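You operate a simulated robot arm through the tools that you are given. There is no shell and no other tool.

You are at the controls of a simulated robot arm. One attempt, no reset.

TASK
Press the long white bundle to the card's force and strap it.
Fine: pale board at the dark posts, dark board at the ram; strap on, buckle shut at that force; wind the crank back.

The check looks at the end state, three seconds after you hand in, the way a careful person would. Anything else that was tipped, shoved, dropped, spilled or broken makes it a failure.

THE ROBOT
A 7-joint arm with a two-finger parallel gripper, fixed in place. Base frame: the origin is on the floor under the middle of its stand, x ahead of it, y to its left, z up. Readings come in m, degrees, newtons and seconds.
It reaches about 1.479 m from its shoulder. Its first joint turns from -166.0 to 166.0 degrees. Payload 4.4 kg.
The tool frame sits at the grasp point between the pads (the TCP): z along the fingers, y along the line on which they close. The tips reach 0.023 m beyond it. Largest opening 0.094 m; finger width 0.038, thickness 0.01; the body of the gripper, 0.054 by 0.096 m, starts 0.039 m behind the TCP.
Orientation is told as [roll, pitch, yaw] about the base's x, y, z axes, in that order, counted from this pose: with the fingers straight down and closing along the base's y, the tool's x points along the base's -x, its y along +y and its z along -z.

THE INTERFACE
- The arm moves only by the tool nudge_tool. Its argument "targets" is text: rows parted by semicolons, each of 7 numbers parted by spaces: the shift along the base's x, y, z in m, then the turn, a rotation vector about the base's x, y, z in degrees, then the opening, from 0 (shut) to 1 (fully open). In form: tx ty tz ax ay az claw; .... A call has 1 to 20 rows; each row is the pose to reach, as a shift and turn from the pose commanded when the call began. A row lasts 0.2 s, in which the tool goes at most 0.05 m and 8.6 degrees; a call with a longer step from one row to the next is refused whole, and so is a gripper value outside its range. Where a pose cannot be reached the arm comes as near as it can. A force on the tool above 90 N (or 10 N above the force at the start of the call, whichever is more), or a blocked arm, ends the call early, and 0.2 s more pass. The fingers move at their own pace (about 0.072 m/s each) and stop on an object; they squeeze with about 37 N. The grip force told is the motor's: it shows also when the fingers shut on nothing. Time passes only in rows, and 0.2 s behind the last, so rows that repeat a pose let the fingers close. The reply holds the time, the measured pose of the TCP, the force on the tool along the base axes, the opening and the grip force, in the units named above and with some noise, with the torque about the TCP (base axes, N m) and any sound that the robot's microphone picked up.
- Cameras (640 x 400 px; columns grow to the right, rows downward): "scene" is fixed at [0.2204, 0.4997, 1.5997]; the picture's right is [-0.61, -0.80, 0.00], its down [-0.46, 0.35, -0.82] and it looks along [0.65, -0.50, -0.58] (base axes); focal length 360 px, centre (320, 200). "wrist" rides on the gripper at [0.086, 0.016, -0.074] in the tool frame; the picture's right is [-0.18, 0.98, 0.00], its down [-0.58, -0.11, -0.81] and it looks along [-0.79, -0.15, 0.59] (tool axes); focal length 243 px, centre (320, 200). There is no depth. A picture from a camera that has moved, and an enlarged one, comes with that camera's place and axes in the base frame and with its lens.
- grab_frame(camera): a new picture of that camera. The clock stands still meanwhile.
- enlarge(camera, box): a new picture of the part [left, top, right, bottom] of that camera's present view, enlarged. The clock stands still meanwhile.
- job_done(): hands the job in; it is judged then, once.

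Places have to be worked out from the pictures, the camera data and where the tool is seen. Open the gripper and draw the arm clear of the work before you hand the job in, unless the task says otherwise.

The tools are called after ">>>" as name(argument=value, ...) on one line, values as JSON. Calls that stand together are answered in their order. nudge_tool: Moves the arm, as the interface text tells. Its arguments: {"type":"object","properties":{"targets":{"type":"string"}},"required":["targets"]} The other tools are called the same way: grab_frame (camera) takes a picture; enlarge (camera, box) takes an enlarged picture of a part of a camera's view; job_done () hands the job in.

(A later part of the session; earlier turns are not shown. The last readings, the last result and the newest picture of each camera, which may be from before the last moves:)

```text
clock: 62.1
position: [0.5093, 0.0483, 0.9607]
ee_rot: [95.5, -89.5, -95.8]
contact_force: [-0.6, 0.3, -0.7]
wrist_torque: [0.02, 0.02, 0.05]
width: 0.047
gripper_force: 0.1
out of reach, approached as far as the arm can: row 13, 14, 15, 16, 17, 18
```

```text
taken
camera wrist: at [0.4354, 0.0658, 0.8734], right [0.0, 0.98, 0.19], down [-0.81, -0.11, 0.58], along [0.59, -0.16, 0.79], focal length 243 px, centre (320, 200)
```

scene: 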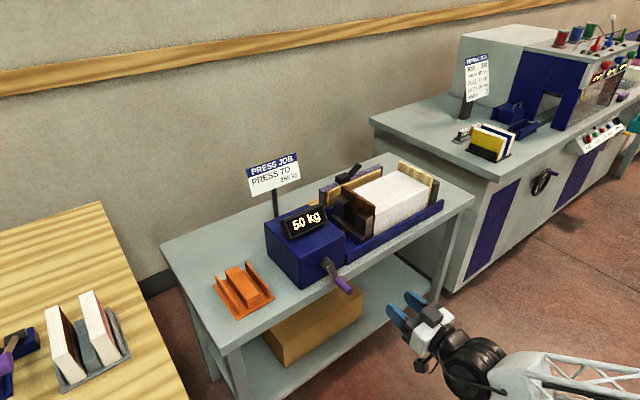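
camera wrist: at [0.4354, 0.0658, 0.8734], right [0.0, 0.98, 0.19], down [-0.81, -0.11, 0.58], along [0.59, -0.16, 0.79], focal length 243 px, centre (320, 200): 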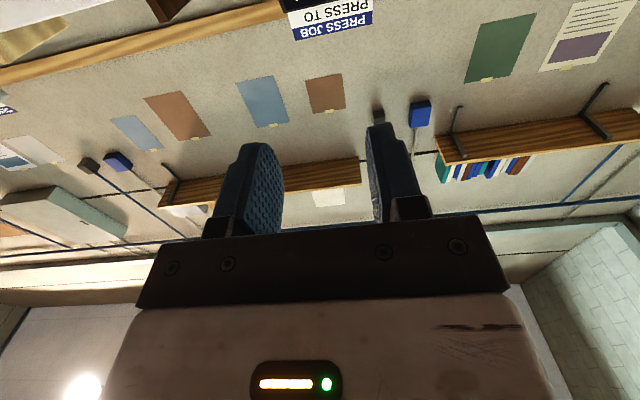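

The gripper now points horizontally, and the display still shows 50 kg. I zoom in to see the actual crank angle and the stack.

>>> enlarge(camera="scene", box=[300, 230, 370, 300])

>>> enlarge(camera="scene", box=[300, 150, 450, 260])

```text
5.71 times, centred on (335, 265) of scene
camera zoom: at [0.2204, 0.4997, 1.5997], right [-0.61, -0.8, 0.0], down [-0.46, 0.35, -0.82], along [0.65, -0.5, -0.58], focal length 2054 px, centre (234, -171)
```

zoom: 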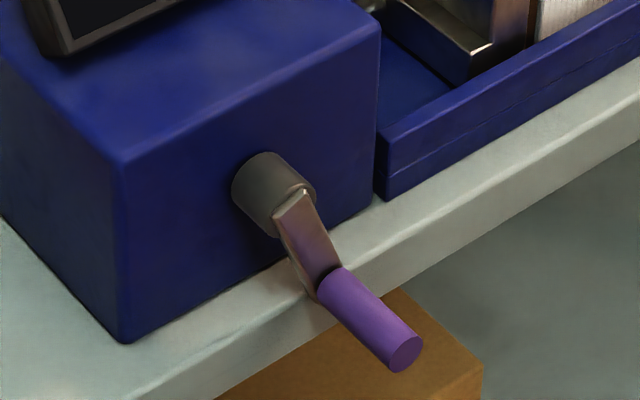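

```text
3.64 times, centred on (375, 205) of scene
camera zoom: at [0.2204, 0.4997, 1.5997], right [-0.61, -0.8, 0.0], down [-0.46, 0.35, -0.82], along [0.65, -0.5, -0.58], focal length 1307 px, centre (120, 182)
```

zoom: 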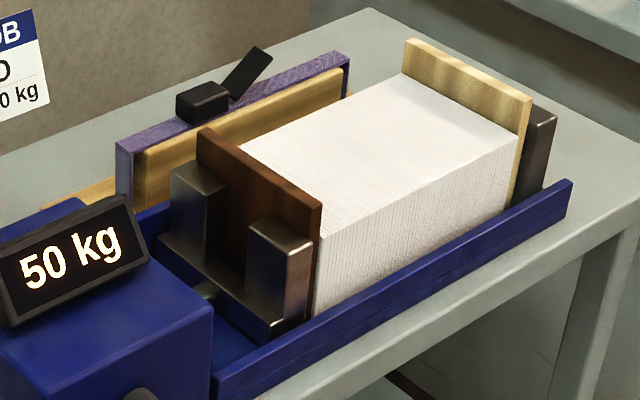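

The crank sits at about θ 155° (clockwise from top), and the stack is snug at 50 kg. I bring the horizontal gripper in front of the handle end, first at x about 0.65, and check the pose.

>>> nudge_tool(targets="0.03 0 0 0 0 0 0.5; 0.06 0 0 0 0 0 0.5; 0.09 0 -0.02 0 0 0 0.5; 0.11 0 -0.05 0 0 0 0.5; 0.11 0 -0.08 0 0 0 0.5; 0.11 0 -0.11 0 0 0 0.5; 0.11 0.003 -0.13 0 0 0 0.5; 0.11 0.003 -0.13 0 0 0 0.5")

>>> grab_frame(camera="scene")

>>> grab_frame(camera="wrist")

```text
clock: 63.9
position: [0.6138, 0.0848, 0.8339]
ee_rot: [77.2, -89.1, -78.8]
contact_force: [0.3, 0.6, -0.7]
wrist_torque: [0.0, 0.02, -0.02]
width: 0.0472
gripper_force: 0.0
out of reach, approached as far as the arm can: row 1, 2, 3, 4, 5, 6, 7, 8
```

```text
taken
```

scene: 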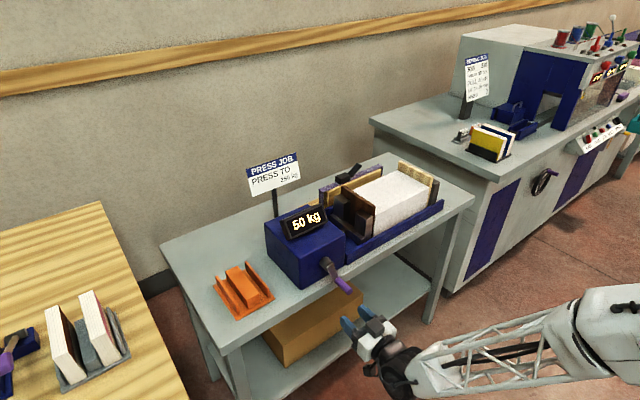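

```text
taken
camera wrist: at [0.5407, 0.104, 0.7473], right [0.03, 0.98, 0.2], down [-0.81, -0.09, 0.58], along [0.59, -0.18, 0.79], focal length 243 px, centre (320, 200)
```

wrist: 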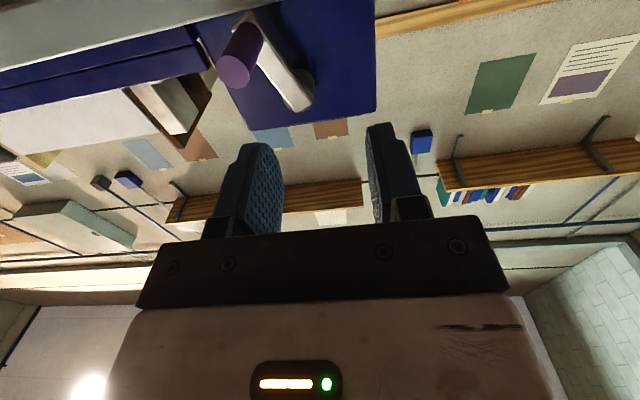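

The full −90° pitch is beyond the wrist's range here. A −50° pitch is reachable and still keeps the body clear of the hub, so I rotate back to that in front of the handle.

>>> nudge_tool(targets="-0.02 0 0.01 0 8 0 0.5; -0.03 0 0.02 0 16 0 0.5; -0.03 0 0.02 0 24 0 0.5; -0.03 0 0.02 0 32 0 0.5; -0.03 0 0.02 0 39.6 0 0.5; -0.03 0 0.02 0 39.6 0 0.5; -0.03 0 0.02 0 39.6 0 0.5")

>>> enlarge(camera="scene", box=[300, 220, 400, 320])

>>> grab_frame(camera="wrist")

```text
clock: 65.5
position: [0.5823, 0.0839, 0.8538]
ee_rot: [0.6, -50.3, -0.7]
contact_force: [-1.8, 0.2, 0.5]
wrist_torque: [-0.01, -0.02, -0.01]
width: 0.047
gripper_force: 0.0
```

```text
4.00 times, centred on (350, 270) of scene
camera zoom: at [0.2204, 0.4997, 1.5997], right [-0.61, -0.8, 0.0], down [-0.46, 0.35, -0.82], along [0.65, -0.5, -0.58], focal length 1438 px, centre (200, -80)
```

zoom: 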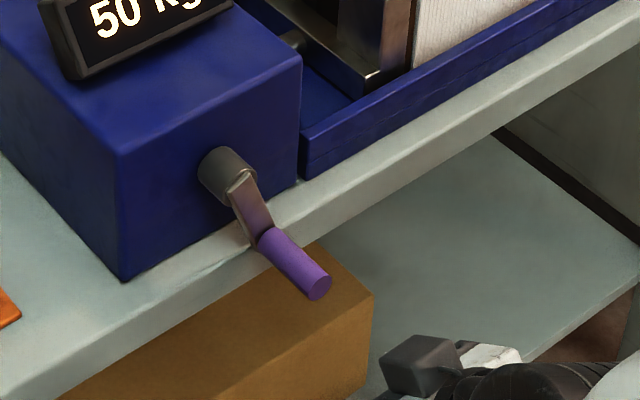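

```text
taken
camera wrist: at [0.4716, 0.1012, 0.8341], right [0.12, 0.98, 0.15], down [-0.25, -0.11, 0.96], along [0.96, -0.15, 0.23], focal length 243 px, centre (320, 200)
```

wrist: 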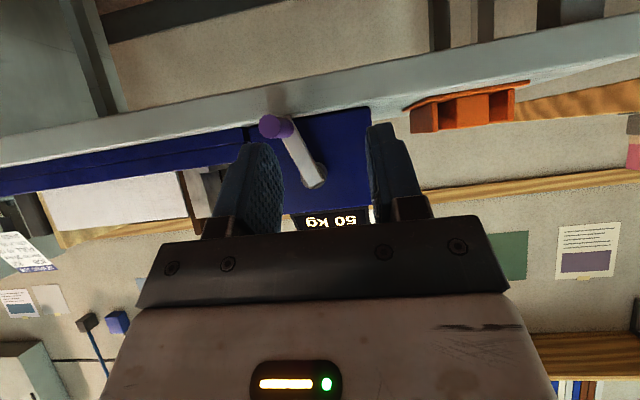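

This pose is reachable and gives a frontal (upside-down) view of the crank. I zoom to measure the hub and handle positions in y and z.

>>> enlarge(camera="wrist", box=[220, 80, 400, 220])

```text
2.86 times, centred on (310, 150) of wrist
camera zoom: at [0.4716, 0.1012, 0.8341], right [0.12, 0.98, 0.15], down [-0.25, -0.11, 0.96], along [0.96, -0.15, 0.23], focal length 693 px, centre (349, 343)
```

zoom: 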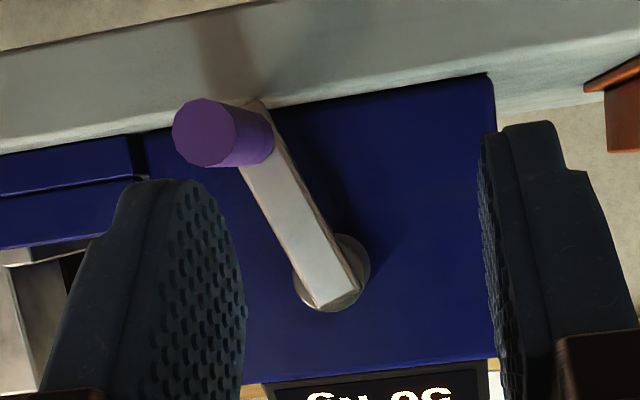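

From this view the hub is at (y 0.051, z 0.873) and the handle at (y about 0.025, z about 0.812). That is θ about 157° with r about 0.0655. I align with the handle, still short of it, and verify.

>>> nudge_tool(targets="0.01 -0.02 -0.014 0 0 0 0.5; 0.03 -0.04 -0.028 0 0 0 0.5; 0.05 -0.0589 -0.0418 0 0 0 0.5; 0.0577 -0.0589 -0.0418 0 0 0 0.5; 0.0577 -0.0589 -0.0418 0 0 0 0.5")

>>> enlarge(camera="scene", box=[300, 220, 400, 320])

>>> enlarge(camera="wrist", box=[200, 50, 440, 230])

```text
clock: 66.7
position: [0.6406, 0.0263, 0.8116]
ee_rot: [0.6, -50.4, -0.8]
contact_force: [0.3, -0.2, 0.1]
wrist_torque: [0.02, 0.04, 0.01]
width: 0.047
gripper_force: 0.1
```

```text
4.00 times, centred on (350, 270) of scene
camera zoom: at [0.2204, 0.4997, 1.5997], right [-0.61, -0.8, 0.0], down [-0.46, 0.35, -0.82], along [0.65, -0.5, -0.58], focal length 1438 px, centre (200, -80)
```

zoom: 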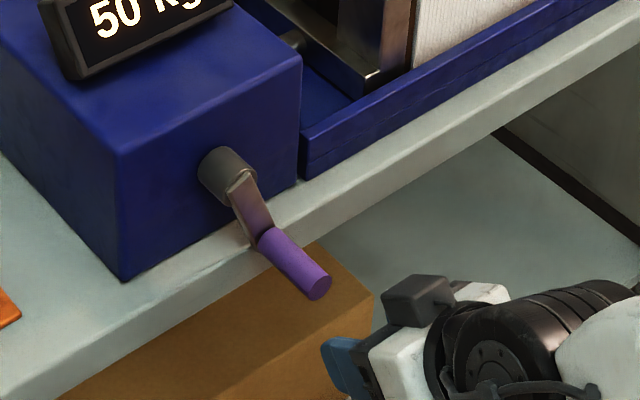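

```text
2.22 times, centred on (320, 140) of wrist
camera zoom: at [0.5291, 0.0418, 0.7921], right [0.12, 0.98, 0.15], down [-0.25, -0.11, 0.96], along [0.96, -0.16, 0.23], focal length 539 px, centre (320, 333)
```

zoom: 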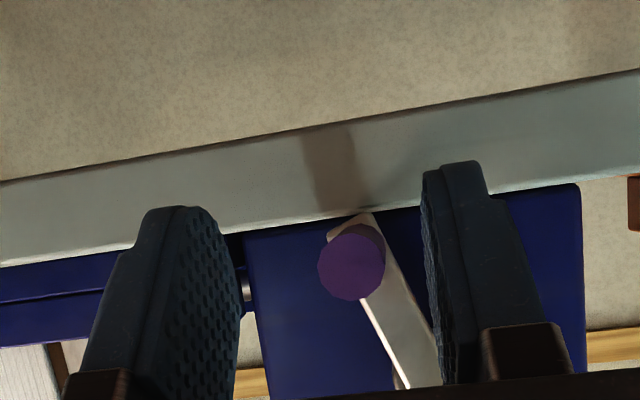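

The handle end is centred between the fingers, with both y values near 0.026. I slide forward over the handle and close on it.

>>> nudge_tool(targets="0.02 0.0005 0.0008 0 0 0 0.5; 0.04 0.0005 0.0008 0 0 0 0.5; 0.06 0.0005 0.0008 0 0 0 0.5; 0.078 0.0005 0.0008 0 0 0 0.5; 0.085 0.0005 0.0008 0 0 0 0.5; 0.085 0.0005 0.0008 0 0 0 0.5")

>>> enlarge(camera="scene", box=[300, 220, 400, 320])

>>> enlarge(camera="wrist", box=[200, 50, 440, 230])

```text
clock: 68.1
position: [0.7274, 0.0268, 0.8123]
ee_rot: [0.6, -50.4, -0.8]
contact_force: [0.9, 0.1, 0.3]
wrist_torque: [-0.04, 0.0, 0.02]
width: 0.0469
gripper_force: 0.0
```

```text
4.00 times, centred on (350, 270) of scene
camera zoom: at [0.2204, 0.4997, 1.5997], right [-0.61, -0.8, 0.0], down [-0.46, 0.35, -0.82], along [0.65, -0.5, -0.58], focal length 1438 px, centre (200, -80)
```

zoom: 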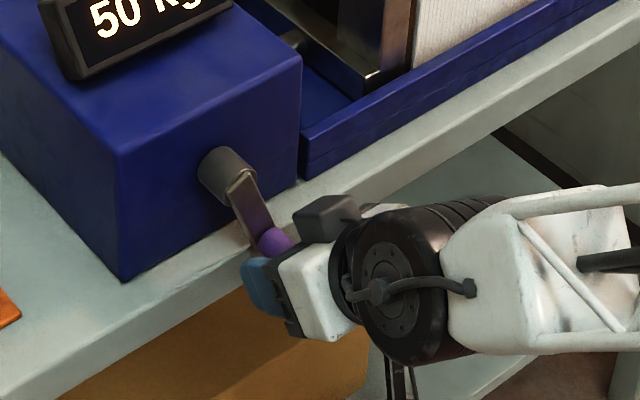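

```text
2.22 times, centred on (320, 140) of wrist
camera zoom: at [0.6148, 0.0425, 0.7933], right [0.12, 0.98, 0.15], down [-0.25, -0.11, 0.96], along [0.96, -0.16, 0.23], focal length 539 px, centre (320, 333)
```

zoom: 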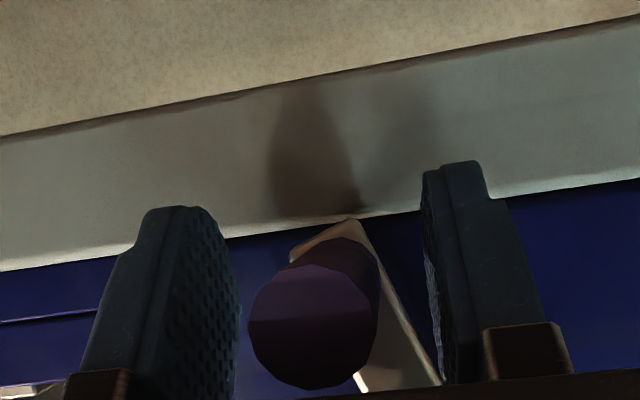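

Before closing, I look closer at the gripper next to the crank to make sure nothing is near the hub.

>>> enlarge(camera="scene", box=[325, 245, 385, 310])

>>> grab_frame(camera="scene")

```text
6.15 times, centred on (355, 278) of scene
camera zoom: at [0.2204, 0.4997, 1.5997], right [-0.61, -0.8, 0.0], down [-0.46, 0.35, -0.82], along [0.65, -0.5, -0.58], focal length 2212 px, centre (105, -277)
```

zoom: 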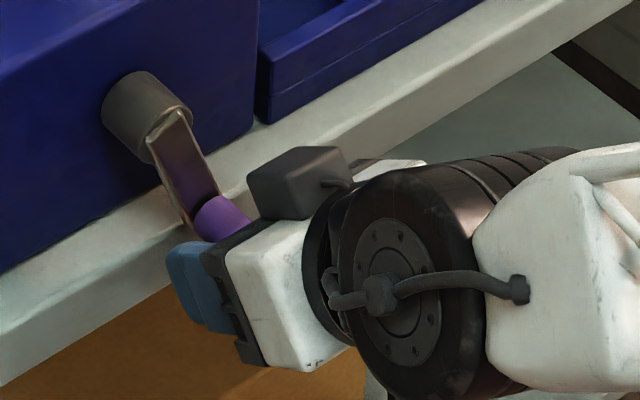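

```text
taken
```

scene: 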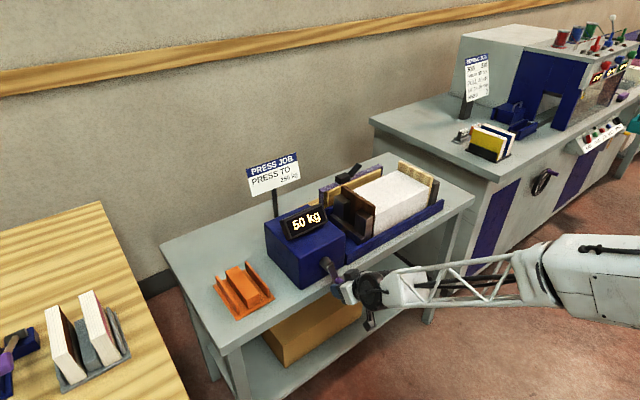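

A dark block sits on the back side of the gripper, and that is what hit the hub earlier. In this tilted pose it is well clear. I close on the handle.

>>> nudge_tool(targets="0 0 0 0 0 0 0.3; 0 0 0 0 0 0 0.2; 0 0 0 0 0 0 0; 0 0 0 0 0 0 0")

>>> enlarge(camera="scene", box=[265, 170, 405, 310])

```text
clock: 69.1
position: [0.7265, 0.0267, 0.8124]
ee_rot: [0.5, -50.4, -0.8]
contact_force: [-0.2, 3.1, 3.4]
wrist_torque: [-0.12, 0.23, 1.94]
width: 0.0219
gripper_force: 44.8
```

```text
2.86 times, centred on (335, 240) of scene
camera zoom: at [0.2204, 0.4997, 1.5997], right [-0.61, -0.8, 0.0], down [-0.46, 0.35, -0.82], along [0.65, -0.5, -0.58], focal length 1027 px, centre (277, 86)
```

zoom: 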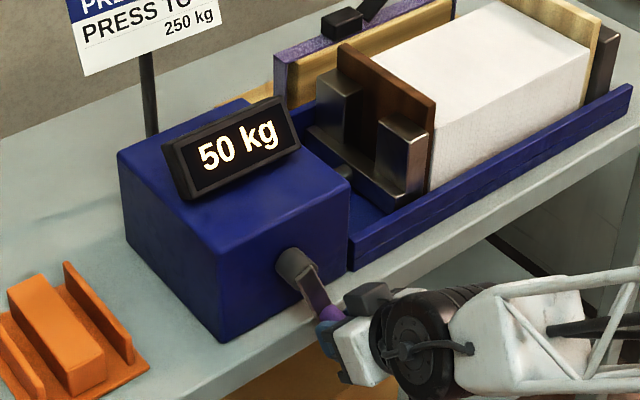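

The grip is clean, with only about 3 N, at θ about 159°. I advance 5° and read the force and display.

>>> nudge_tool(targets="0 0.0018 -0.0007 0 0 0 0; 0 0.0035 -0.0013 0 0 0 0; 0 0.0053 -0.0018 0 0 0 0; 0 0.0053 -0.0018 0 0 0 0")

>>> enlarge(camera="scene", box=[265, 170, 405, 310])

```text
clock: 70.1
position: [0.7251, 0.0309, 0.8107]
ee_rot: [0.7, -50.4, -0.9]
contact_force: [21.2, -8.7, -9.1]
wrist_torque: [0.22, -0.53, 1.8]
width: 0.022
gripper_force: 44.7
```

```text
2.86 times, centred on (335, 240) of scene
camera zoom: at [0.2204, 0.4997, 1.5997], right [-0.61, -0.8, 0.0], down [-0.46, 0.35, -0.82], along [0.65, -0.5, -0.58], focal length 1027 px, centre (277, 86)
```

zoom: 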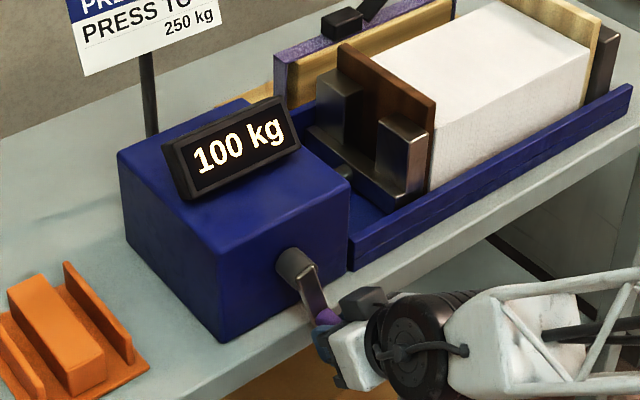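

The display went to 100 kg after about 5°, with low force. I advance another 6°.

>>> nudge_tool(targets="0 0.0022 -0.0008 0 0 0 0; 0 0.0044 -0.0014 0 0 0 0; 0 0.0065 -0.0019 0 0 0 0; 0 0.0065 -0.0019 0 0 0 0")

>>> enlarge(camera="scene", box=[265, 170, 405, 310])

```text
clock: 71.1
position: [0.7261, 0.039, 0.8076]
ee_rot: [0.7, -50.4, -0.8]
contact_force: [2.3, -5.0, -3.7]
wrist_torque: [0.32, -0.07, 1.72]
width: 0.0221
gripper_force: 44.7
```

```text
2.86 times, centred on (335, 240) of scene
camera zoom: at [0.2204, 0.4997, 1.5997], right [-0.61, -0.8, 0.0], down [-0.46, 0.35, -0.82], along [0.65, -0.5, -0.58], focal length 1027 px, centre (277, 86)
```

zoom: 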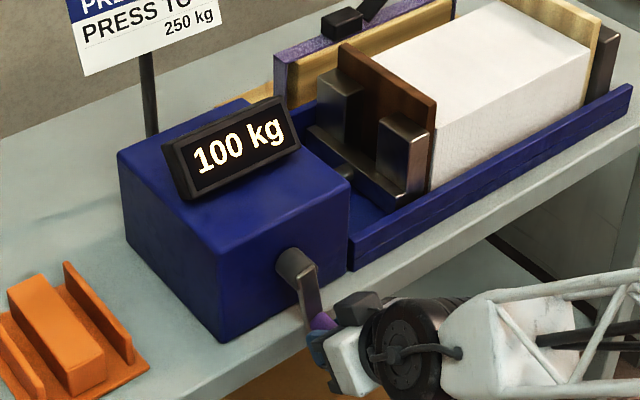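

Still 100 kg, so the display seems to step in 50s. I continue in smaller increments and note where it changes.

>>> nudge_tool(targets="0 0.0017 -0.0003 0 0 0 0; 0 0.0034 -0.0005 0 0 0 0; 0 0.0034 -0.0005 0 0 0 0")

>>> enlarge(camera="scene", box=[265, 200, 365, 270])

```text
clock: 71.9
position: [0.7258, 0.0423, 0.809]
ee_rot: [0.6, -50.4, -0.7]
contact_force: [11.7, -6.4, -6.8]
wrist_torque: [0.28, -0.33, 1.72]
width: 0.0221
gripper_force: 45.4
```

```text
5.71 times, centred on (315, 235) of scene
camera zoom: at [0.2204, 0.4997, 1.5997], right [-0.61, -0.8, 0.0], down [-0.46, 0.35, -0.82], along [0.65, -0.5, -0.58], focal length 2054 px, centre (349, 0)
```

zoom: 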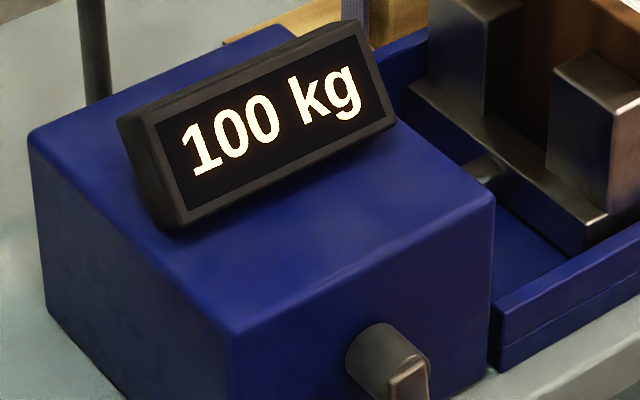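

Still 100 kg at θ about 173°. I advance another 4°.

>>> nudge_tool(targets="0 0.0022 -0.0002 0 0 0 0; 0 0.0045 -0.0004 0 0 0 0; 0 0.0045 -0.0004 0 0 0 0")

>>> enlarge(camera="scene", box=[265, 200, 365, 270])

```text
clock: 72.7
position: [0.7262, 0.0482, 0.8085]
ee_rot: [0.6, -50.4, -0.7]
contact_force: [4.6, -7.5, -0.9]
wrist_torque: [0.3, -0.44, 1.81]
width: 0.0221
gripper_force: 44.7
```

```text
5.71 times, centred on (315, 235) of scene
camera zoom: at [0.2204, 0.4997, 1.5997], right [-0.61, -0.8, 0.0], down [-0.46, 0.35, -0.82], along [0.65, -0.5, -0.58], focal length 2054 px, centre (349, 0)
```

zoom: 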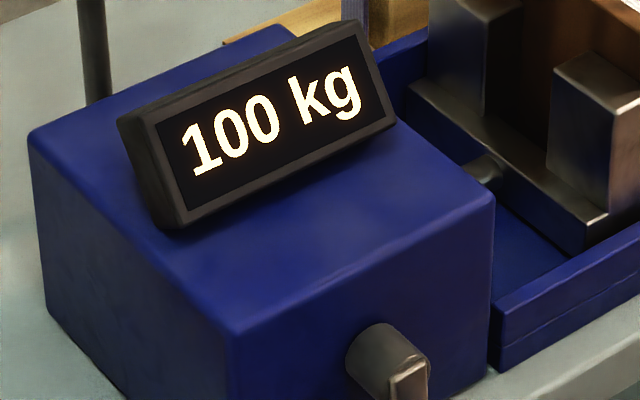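

Still 100 kg at θ about 177°. I advance 6° more, through the bottom.

>>> nudge_tool(targets="0 0.0023 0 0 0 0 0; 0 0.0046 0 0 0 0 0; 0 0.0068 0 0 0 0 0; 0 0.0068 0 0 0 0 0")

>>> enlarge(camera="scene", box=[265, 200, 365, 270])

```text
clock: 73.7
position: [0.7255, 0.0546, 0.8069]
ee_rot: [0.6, -50.4, -0.7]
contact_force: [-3.2, -6.8, -4.7]
wrist_torque: [0.35, -0.54, 1.68]
width: 0.0221
gripper_force: 45.5
```

```text
5.71 times, centred on (315, 235) of scene
camera zoom: at [0.2204, 0.4997, 1.5997], right [-0.61, -0.8, 0.0], down [-0.46, 0.35, -0.82], along [0.65, -0.5, -0.58], focal length 2054 px, centre (349, 0)
```

zoom: 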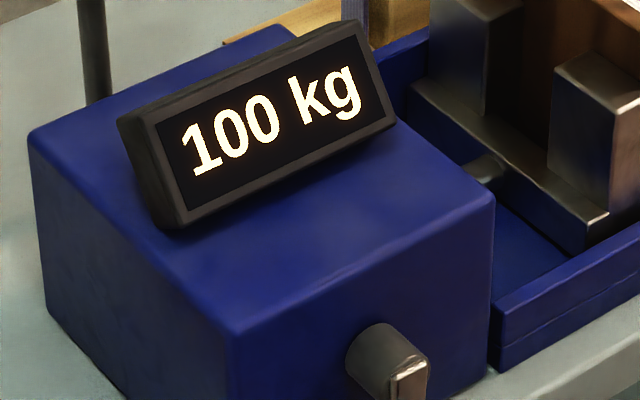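

Still 100 kg at θ about 183°. I continue +8°.

>>> nudge_tool(targets="0 0.0023 0.0002 0 0 0 0; 0 0.0045 0.0004 0 0 0 0; 0 0.0068 0.0007 0 0 0 0; 0 0.009 0.0011 0 0 0 0; 0 0.009 0.0011 0 0 0 0")

>>> enlarge(camera="scene", box=[265, 200, 365, 270])

```text
clock: 74.9
position: [0.7265, 0.0625, 0.8085]
ee_rot: [0.6, -50.3, -0.9]
contact_force: [-5.7, -6.2, -5.4]
wrist_torque: [0.3, -0.61, 1.73]
width: 0.0222
gripper_force: 45.2
```

```text
5.71 times, centred on (315, 235) of scene
camera zoom: at [0.2204, 0.4997, 1.5997], right [-0.61, -0.8, 0.0], down [-0.46, 0.35, -0.82], along [0.65, -0.5, -0.58], focal length 2054 px, centre (349, 0)
```

zoom: 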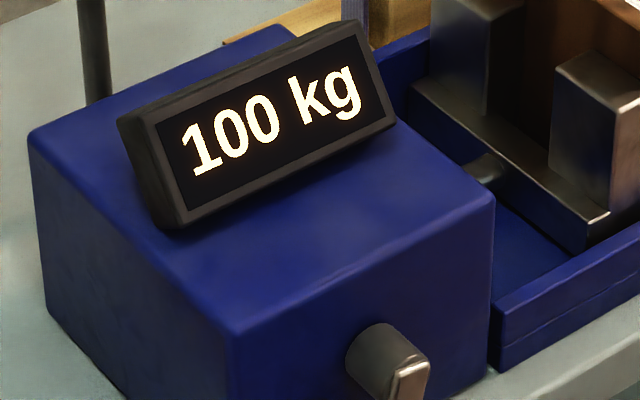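

Still 100 kg at θ about 191°, with low forces. I continue +8°.

>>> nudge_tool(targets="0 0.0022 0.0005 0 0 0 0; 0 0.0044 0.001 0 0 0 0; 0 0.0066 0.0016 0 0 0 0; 0 0.0087 0.0023 0 0 0 0; 0 0.0087 0.0023 0 0 0 0")

>>> enlarge(camera="scene", box=[265, 200, 365, 270])

```text
clock: 76.1
position: [0.7264, 0.0706, 0.8123]
ee_rot: [0.6, -50.4, -0.7]
contact_force: [1.3, -8.4, -2.6]
wrist_torque: [0.33, -0.57, 1.76]
width: 0.0219
gripper_force: 45.4
```

```text
5.71 times, centred on (315, 235) of scene
camera zoom: at [0.2204, 0.4997, 1.5997], right [-0.61, -0.8, 0.0], down [-0.46, 0.35, -0.82], along [0.65, -0.5, -0.58], focal length 2054 px, centre (349, 0)
```

zoom: 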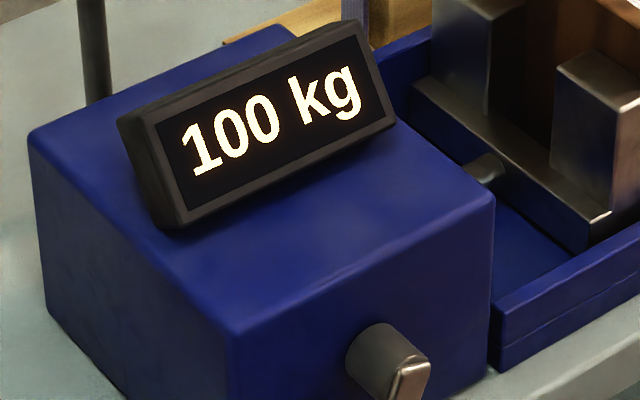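

Still 100 kg at θ about 199°. The ram creeps on. I continue +8°.

>>> nudge_tool(targets="0 0.0021 0.0008 0 0 0 0; 0 0.0042 0.0017 0 0 0 0; 0 0.0063 0.0026 0 0 0 0; 0 0.0083 0.0035 0 0 0 0; 0 0.0083 0.0035 0 0 0 0")

>>> enlarge(camera="scene", box=[265, 200, 365, 270])

>>> enlarge(camera="scene", box=[300, 150, 450, 260])

```text
clock: 77.3
position: [0.7257, 0.08, 0.8147]
ee_rot: [0.6, -50.4, -0.8]
contact_force: [-4.7, -6.2, -3.8]
wrist_torque: [0.33, -0.52, 1.73]
width: 0.0223
gripper_force: 44.8
```

```text
5.71 times, centred on (315, 235) of scene
camera zoom: at [0.2204, 0.4997, 1.5997], right [-0.61, -0.8, 0.0], down [-0.46, 0.35, -0.82], along [0.65, -0.5, -0.58], focal length 2054 px, centre (349, 0)
```

zoom: 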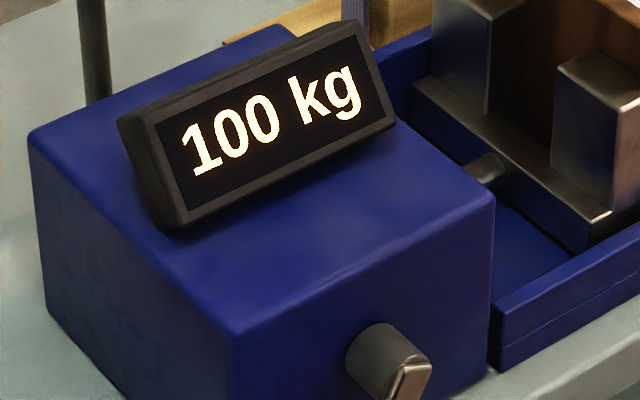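

```text
3.64 times, centred on (375, 205) of scene
camera zoom: at [0.2204, 0.4997, 1.5997], right [-0.61, -0.8, 0.0], down [-0.46, 0.35, -0.82], along [0.65, -0.5, -0.58], focal length 1307 px, centre (120, 182)
```

zoom: 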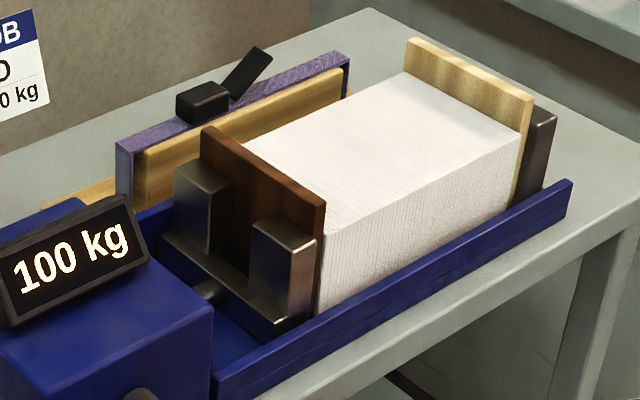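

The whole stack has slid about 5 mm toward the posts and the slack is nearly closed. Force may rise fast now, so I step 4° at a time.

>>> nudge_tool(targets="0 0.002 0.001 0 0 0 0; 0 0.004 0.0022 0 0 0 0; 0 0.004 0.0022 0 0 0 0")

>>> enlarge(camera="scene", box=[265, 200, 365, 270])

```text
clock: 78.1
position: [0.7271, 0.0827, 0.8156]
ee_rot: [0.5, -50.3, -0.7]
contact_force: [-7.3, -7.0, -4.5]
wrist_torque: [0.33, -0.28, 1.78]
width: 0.0217
gripper_force: 45.2
```

```text
5.71 times, centred on (315, 235) of scene
camera zoom: at [0.2204, 0.4997, 1.5997], right [-0.61, -0.8, 0.0], down [-0.46, 0.35, -0.82], along [0.65, -0.5, -0.58], focal length 2054 px, centre (349, 0)
```

zoom: 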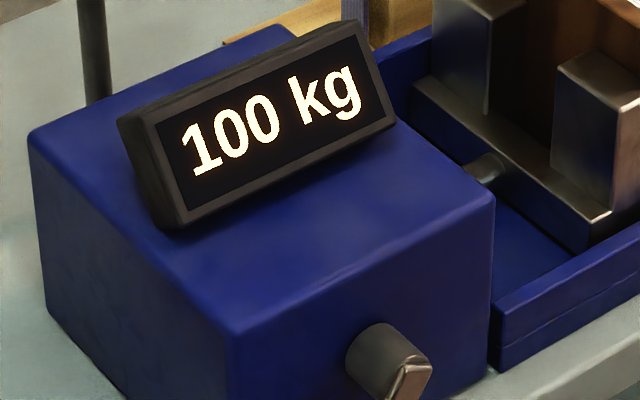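

Still 100 kg at θ about 211°. Next +5°.

>>> nudge_tool(targets="0 0.0024 0.0015 0 0 0 0; 0 0.0047 0.0031 0 0 0 0; 0 0.0047 0.0031 0 0 0 0")

>>> enlarge(camera="scene", box=[265, 200, 365, 270])

```text
clock: 78.9
position: [0.7265, 0.0893, 0.8197]
ee_rot: [0.7, -50.4, -0.8]
contact_force: [-7.9, -7.6, -3.6]
wrist_torque: [0.27, -0.17, 1.76]
width: 0.022
gripper_force: 45.1
```

```text
5.71 times, centred on (315, 235) of scene
camera zoom: at [0.2204, 0.4997, 1.5997], right [-0.61, -0.8, 0.0], down [-0.46, 0.35, -0.82], along [0.65, -0.5, -0.58], focal length 2054 px, centre (349, 0)
```

zoom: 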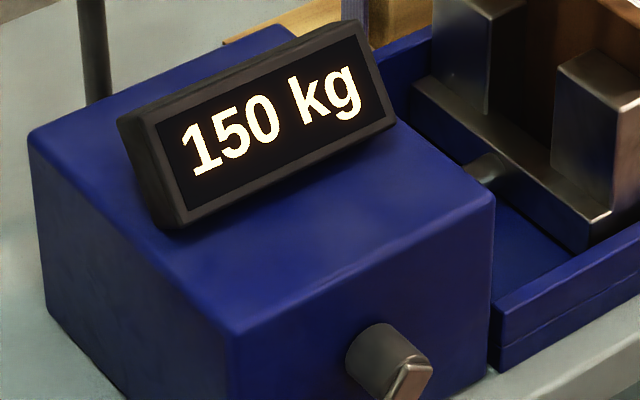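

150 kg at θ about 216°. I continue +6°.

>>> nudge_tool(targets="0 0.0027 0.0021 0 0 0 0; 0 0.0053 0.0043 0 0 0 0; 0 0.0053 0.0043 0 0 0 0")

>>> enlarge(camera="scene", box=[265, 200, 365, 270])

```text
clock: 79.7
position: [0.7255, 0.0935, 0.8257]
ee_rot: [0.5, -50.5, -0.8]
contact_force: [17.0, -6.3, -1.4]
wrist_torque: [0.28, -0.49, 1.88]
width: 0.0221
gripper_force: 45.4
```

```text
5.71 times, centred on (315, 235) of scene
camera zoom: at [0.2204, 0.4997, 1.5997], right [-0.61, -0.8, 0.0], down [-0.46, 0.35, -0.82], along [0.65, -0.5, -0.58], focal length 2054 px, centre (349, 0)
```

zoom: 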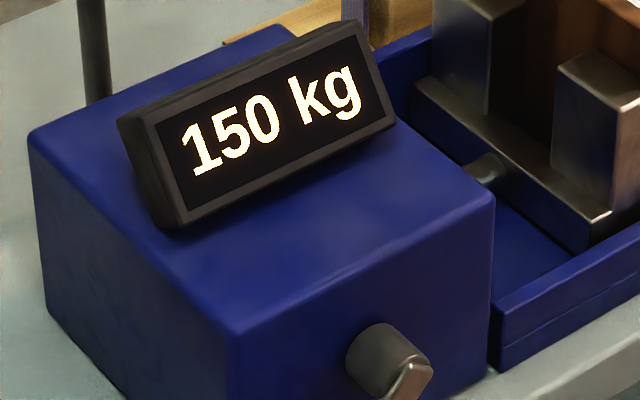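

Still 150 kg at 222°. I continue +8°.

>>> nudge_tool(targets="0 0.0017 0.0015 0 0 0 0; 0 0.0033 0.0031 0 0 0 0; 0 0.0048 0.0048 0 0 0 0; 0 0.0063 0.0065 0 0 0 0; 0 0.0063 0.0065 0 0 0 0")

>>> enlarge(camera="scene", box=[265, 200, 365, 270])

```text
clock: 80.9
position: [0.7254, 0.0997, 0.8313]
ee_rot: [0.5, -50.4, -0.6]
contact_force: [9.9, -10.8, -1.9]
wrist_torque: [0.3, 0.01, 1.87]
width: 0.0219
gripper_force: 45.1
```

```text
5.71 times, centred on (315, 235) of scene
camera zoom: at [0.2204, 0.4997, 1.5997], right [-0.61, -0.8, 0.0], down [-0.46, 0.35, -0.82], along [0.65, -0.5, -0.58], focal length 2054 px, centre (349, 0)
```

zoom: 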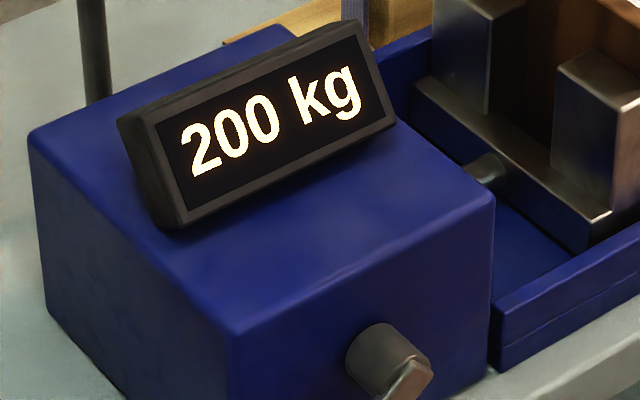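

200 kg at 230°. Now I take 3° steps to find where 250 appears.

>>> nudge_tool(targets="0 0.001 0.0013 0 0 0 0; 0 0.0021 0.0027 0 0 0 0; 0 0.0021 0.0027 0 0 0 0")

>>> enlarge(camera="scene", box=[265, 200, 365, 270])

```text
clock: 81.7
position: [0.726, 0.1029, 0.8318]
ee_rot: [0.5, -50.2, -0.8]
contact_force: [-0.5, -10.0, -3.7]
wrist_torque: [0.31, -0.06, 1.76]
width: 0.022
gripper_force: 44.9
```

```text
5.71 times, centred on (315, 235) of scene
camera zoom: at [0.2204, 0.4997, 1.5997], right [-0.61, -0.8, 0.0], down [-0.46, 0.35, -0.82], along [0.65, -0.5, -0.58], focal length 2054 px, centre (349, 0)
```

zoom: 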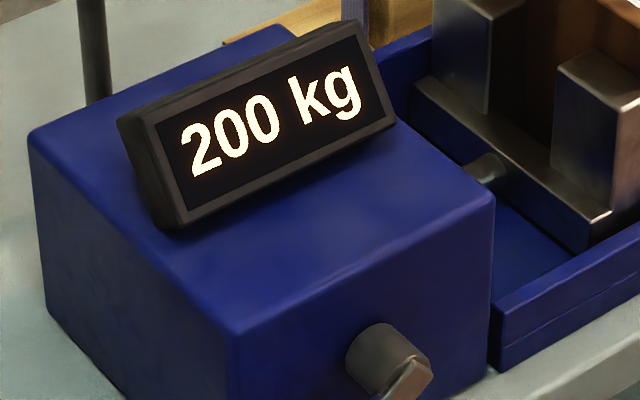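

Still 200 kg at 233°. Another 3°.

>>> nudge_tool(targets="0 0.001 0.0014 0 0 0 0; 0 0.002 0.0028 0 0 0 0; 0 0.002 0.0028 0 0 0 0")

>>> enlarge(camera="scene", box=[265, 200, 365, 270])

```text
clock: 82.5
position: [0.7255, 0.1032, 0.8363]
ee_rot: [0.7, -50.4, -0.8]
contact_force: [0.5, -4.0, -6.6]
wrist_torque: [0.23, 0.04, 1.74]
width: 0.022
gripper_force: 45.3
```

```text
5.71 times, centred on (315, 235) of scene
camera zoom: at [0.2204, 0.4997, 1.5997], right [-0.61, -0.8, 0.0], down [-0.46, 0.35, -0.82], along [0.65, -0.5, -0.58], focal length 2054 px, centre (349, 0)
```

zoom: 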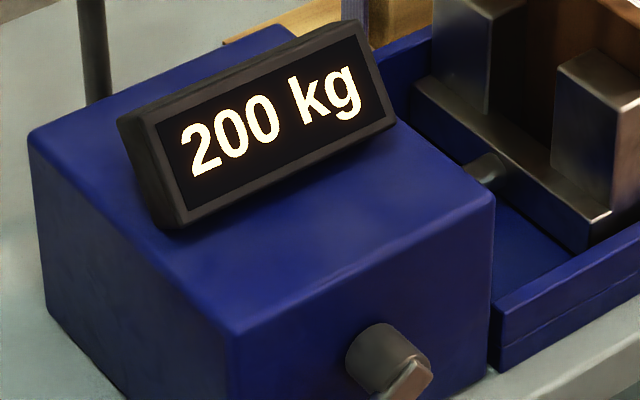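

Still 200 kg at 236°. Another 3°.

>>> nudge_tool(targets="0 0.0009 0.0014 0 0 0 0; 0 0.0018 0.0029 0 0 0 0; 0 0.0018 0.0029 0 0 0 0")

>>> enlarge(camera="scene", box=[265, 200, 365, 270])

```text
clock: 83.3
position: [0.7264, 0.1047, 0.8396]
ee_rot: [0.6, -50.4, -0.7]
contact_force: [-10.1, -9.8, -4.6]
wrist_torque: [0.3, -0.12, 1.85]
width: 0.022
gripper_force: 45.2
```

```text
5.71 times, centred on (315, 235) of scene
camera zoom: at [0.2204, 0.4997, 1.5997], right [-0.61, -0.8, 0.0], down [-0.46, 0.35, -0.82], along [0.65, -0.5, -0.58], focal length 2054 px, centre (349, 0)
```

zoom: 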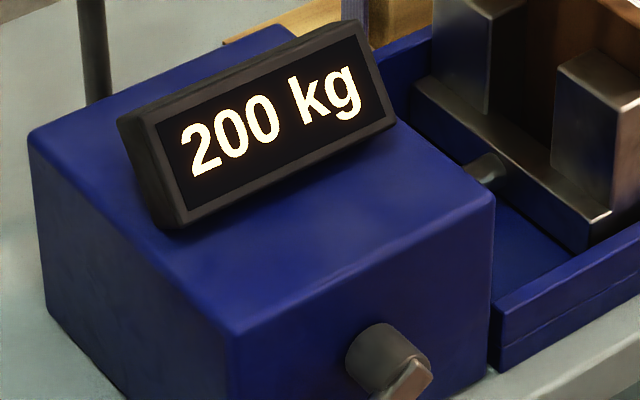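

Still 200 kg at 239°. Another 3°.

>>> nudge_tool(targets="0 0.0009 0.0014 0 0 0 0; 0 0.0017 0.0029 0 0 0 0; 0 0.0017 0.0029 0 0 0 0")

>>> enlarge(camera="scene", box=[265, 200, 365, 270])

```text
clock: 84.1
position: [0.725, 0.1064, 0.8421]
ee_rot: [0.6, -50.4, -0.9]
contact_force: [-2.1, -10.9, -2.2]
wrist_torque: [0.3, -0.22, 1.88]
width: 0.0221
gripper_force: 44.9
```

```text
5.71 times, centred on (315, 235) of scene
camera zoom: at [0.2204, 0.4997, 1.5997], right [-0.61, -0.8, 0.0], down [-0.46, 0.35, -0.82], along [0.65, -0.5, -0.58], focal length 2054 px, centre (349, 0)
```

zoom: 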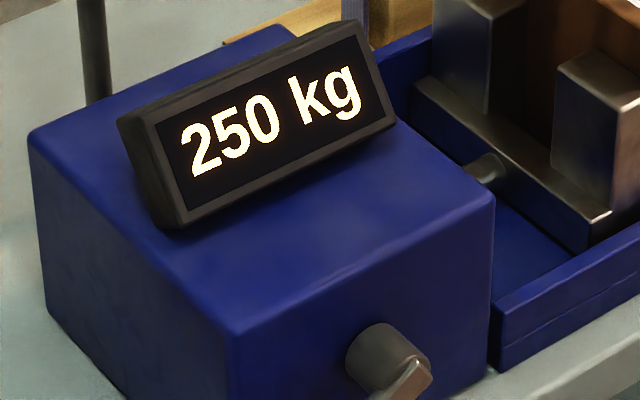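

250 kg appears between 239° and 242°, and each 50 kg band spans about 13.5°. I go 3° further so the reading sits inside the 250 band rather than at its edge.

>>> nudge_tool(targets="0 0.0008 0.0015 0 0 0 0; 0 0.0015 0.003 0 0 0 0; 0 0.0015 0.003 0 0 0 0")

>>> enlarge(camera="scene", box=[265, 170, 405, 310])

>>> enlarge(camera="scene", box=[300, 150, 450, 260])

```text
clock: 84.9
position: [0.7258, 0.1084, 0.8459]
ee_rot: [0.6, -50.4, -0.8]
contact_force: [-2.3, -11.3, -3.8]
wrist_torque: [0.31, 0.2, 1.84]
width: 0.022
gripper_force: 45.4
```

```text
2.86 times, centred on (335, 240) of scene
camera zoom: at [0.2204, 0.4997, 1.5997], right [-0.61, -0.8, 0.0], down [-0.46, 0.35, -0.82], along [0.65, -0.5, -0.58], focal length 1027 px, centre (277, 86)
```

zoom: 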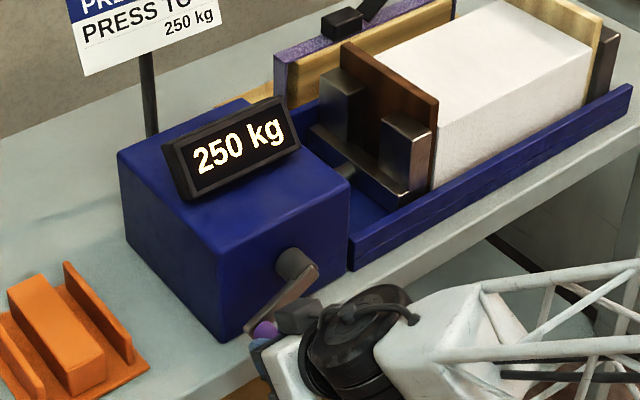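

```text
3.64 times, centred on (375, 205) of scene
camera zoom: at [0.2204, 0.4997, 1.5997], right [-0.61, -0.8, 0.0], down [-0.46, 0.35, -0.82], along [0.65, -0.5, -0.58], focal length 1307 px, centre (120, 182)
```

zoom: 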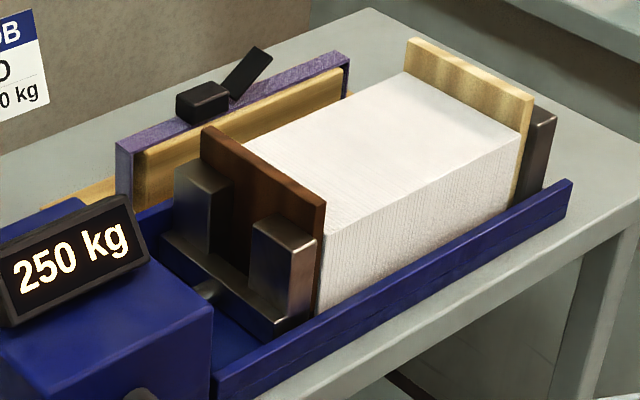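

The display reads 250 kg, solidly in band. I release the handle, back straight off along −x, and check that the reading holds.

>>> nudge_tool(targets="0 0 0 0 0 0 0.3; 0 0 0 0 0 0 0.5; 0 0 0 0 0 0 0.5; -0.02 0 0 0 0 0 0.5; -0.05 0 0 0 0 0 0.5; -0.09 0 0.005 0 0 0 0.5; -0.13 0 0.02 0 0 0 0.5")

>>> enlarge(camera="scene", box=[265, 170, 405, 310])

>>> grab_frame(camera="wrist")

```text
clock: 86.5
position: [0.5928, 0.1077, 0.8645]
ee_rot: [0.6, -50.4, -0.8]
contact_force: [-0.2, 0.9, -0.2]
wrist_torque: [-0.03, 0.01, 0.02]
width: 0.047
gripper_force: 0.0
```

```text
2.86 times, centred on (335, 240) of scene
camera zoom: at [0.2204, 0.4997, 1.5997], right [-0.61, -0.8, 0.0], down [-0.46, 0.35, -0.82], along [0.65, -0.5, -0.58], focal length 1027 px, centre (277, 86)
```

zoom: 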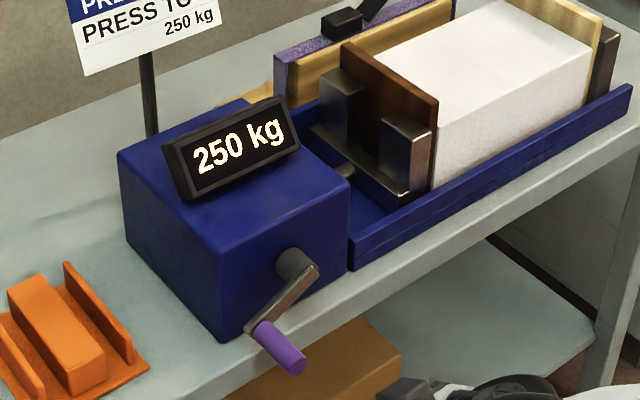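

```text
taken
camera wrist: at [0.4827, 0.1237, 0.8458], right [0.12, 0.98, 0.15], down [-0.25, -0.11, 0.96], along [0.96, -0.16, 0.23], focal length 243 px, centre (320, 200)
```

wrist: 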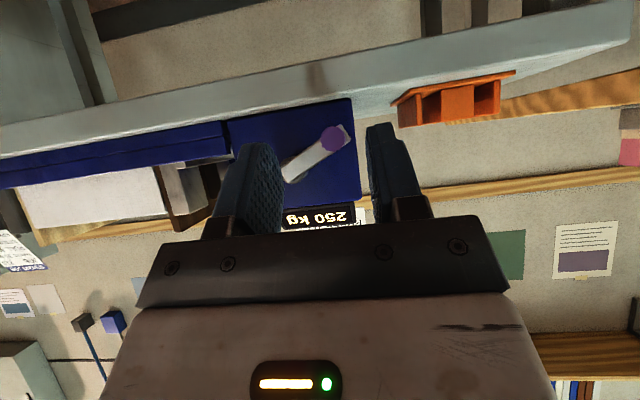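

The press holds at 250 kg with the crank free. Next is the strap: I rise clear and bring the tool upright again.

>>> nudge_tool(targets="0 0 0.04 0 8 0 0.5; 0 0 0.08 0 16 0 0.5; 0 0 0.12 0 24 0 0.5; 0 0 0.16 0 32 0 0.5; 0 0 0.2 0 40 0 0.5; 0 0 0.24 0 48 0 0.5; 0.02 -0.02 0.28 0 50.4 0 0.6; 0.05 -0.05 0.31 0 50.4 0 0.6; 0.09 -0.08 0.335 0 50.4 0 0.6; 0.13 -0.1 0.335 0 50.4 0 0.6; 0.17 -0.12 0.335 0 50.4 0 0.6; 0.21 -0.14 0.335 0 50.4 0 0.6; 0.24 -0.16 0.335 0 50.4 0 0.6; 0.27 -0.19 0.335 0 50.4 0 0.6; 0.3 -0.22 0.335 0 50.4 0 0.6; 0.3 -0.22 0.335 0 50.4 0 0.6")

>>> grab_frame(camera="wrist")

>>> grab_frame(camera="scene")

```text
refused: row 8 steps farther than a row can; nothing moved
```

```text
taken
camera wrist: at [0.4827, 0.1237, 0.8458], right [0.12, 0.98, 0.15], down [-0.25, -0.11, 0.96], along [0.96, -0.16, 0.23], focal length 243 px, centre (320, 200)
```

wrist: 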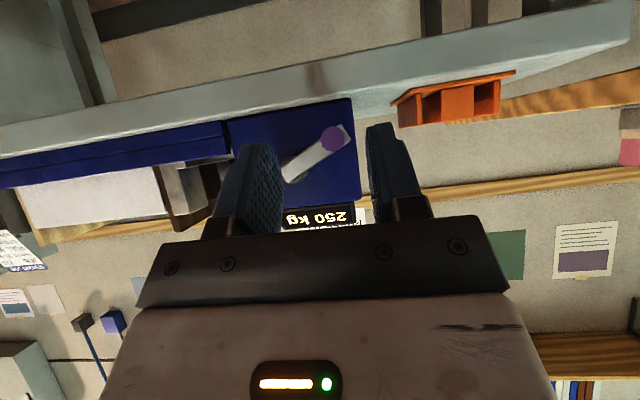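

```text
taken
```

scene: 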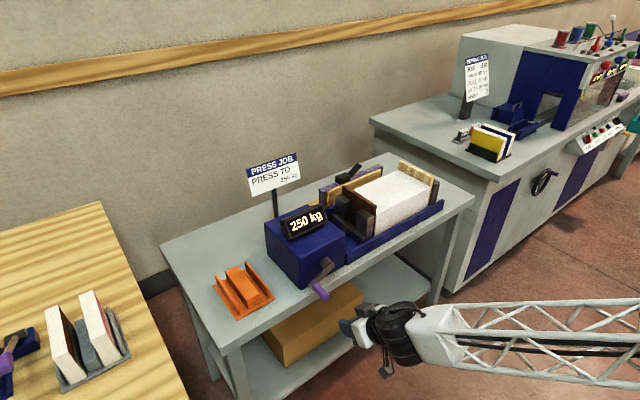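

One step was slightly too long, so nothing moved. I resend the same path with shorter steps.

>>> nudge_tool(targets="0 0 0.04 0 8 0 0.5; 0 0 0.08 0 16 0 0.5; 0 0 0.12 0 24 0 0.5; 0 0 0.16 0 32 0 0.5; 0 0 0.2 0 40 0 0.5; 0 0 0.24 0 48 0 0.5; 0.02 -0.02 0.275 0 50.4 0 0.6; 0.045 -0.045 0.305 0 50.4 0 0.6; 0.075 -0.07 0.33 0 50.4 0 0.6; 0.11 -0.095 0.335 0 50.4 0 0.6; 0.145 -0.12 0.335 0 50.4 0 0.6; 0.18 -0.145 0.335 0 50.4 0 0.6; 0.215 -0.17 0.335 0 50.4 0 0.6; 0.25 -0.195 0.335 0 50.4 0 0.6; 0.285 -0.22 0.335 0 50.4 0 0.6; 0.3 -0.22 0.335 0 50.4 0 0.6; 0.3 -0.22 0.335 0 50.4 0 0.6")

>>> grab_frame(camera="wrist")

```text
clock: 90.1
position: [0.8976, -0.1125, 1.2009]
ee_rot: [0.1, 0.0, -0.4]
contact_force: [0.8, 0.0, 0.4]
wrist_torque: [-0.01, 0.0, -0.01]
width: 0.0564
gripper_force: 0.1
```

```text
taken
camera wrist: at [0.8108, -0.0953, 1.2749], right [0.19, 0.98, 0.0], down [0.58, -0.11, 0.81], along [0.79, -0.16, -0.59], focal length 243 px, centre (320, 200)
```

wrist: 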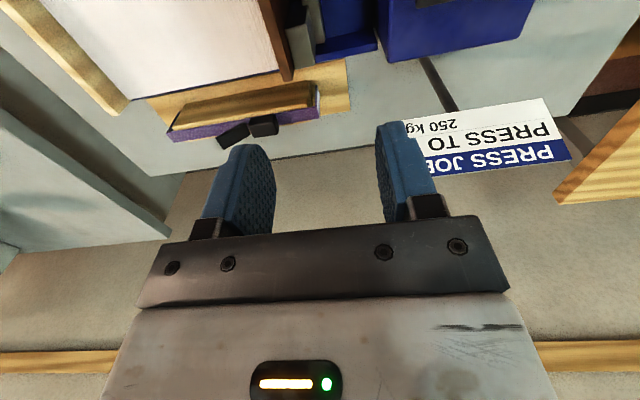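

Upright again. I zoom in on the buckle from this angle to understand the lever and body.

>>> enlarge(camera="wrist", box=[150, 60, 350, 180])

>>> enlarge(camera="scene", box=[325, 155, 375, 195])

```text
3.20 times, centred on (250, 120) of wrist
camera zoom: at [0.8108, -0.0953, 1.2749], right [0.19, 0.98, 0.0], down [0.58, -0.11, 0.81], along [0.79, -0.16, -0.59], focal length 776 px, centre (544, 456)
```

zoom: 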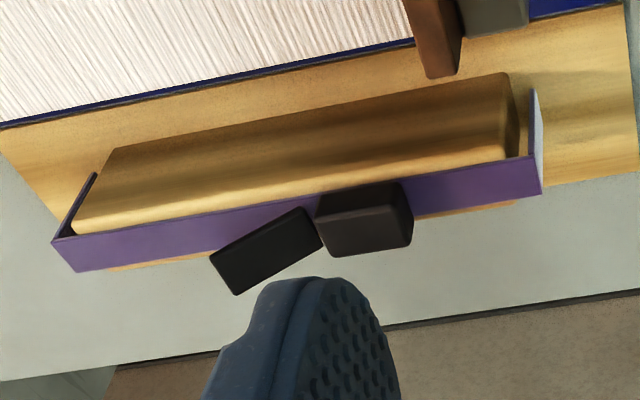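

```text
10.00 times, centred on (350, 175) of scene
camera zoom: at [0.2204, 0.4997, 1.5997], right [-0.61, -0.8, 0.0], down [-0.46, 0.35, -0.82], along [0.65, -0.5, -0.58], focal length 3594 px, centre (20, 450)
```

zoom: 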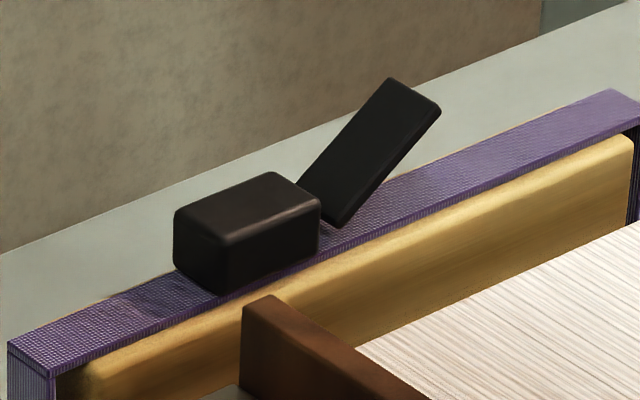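

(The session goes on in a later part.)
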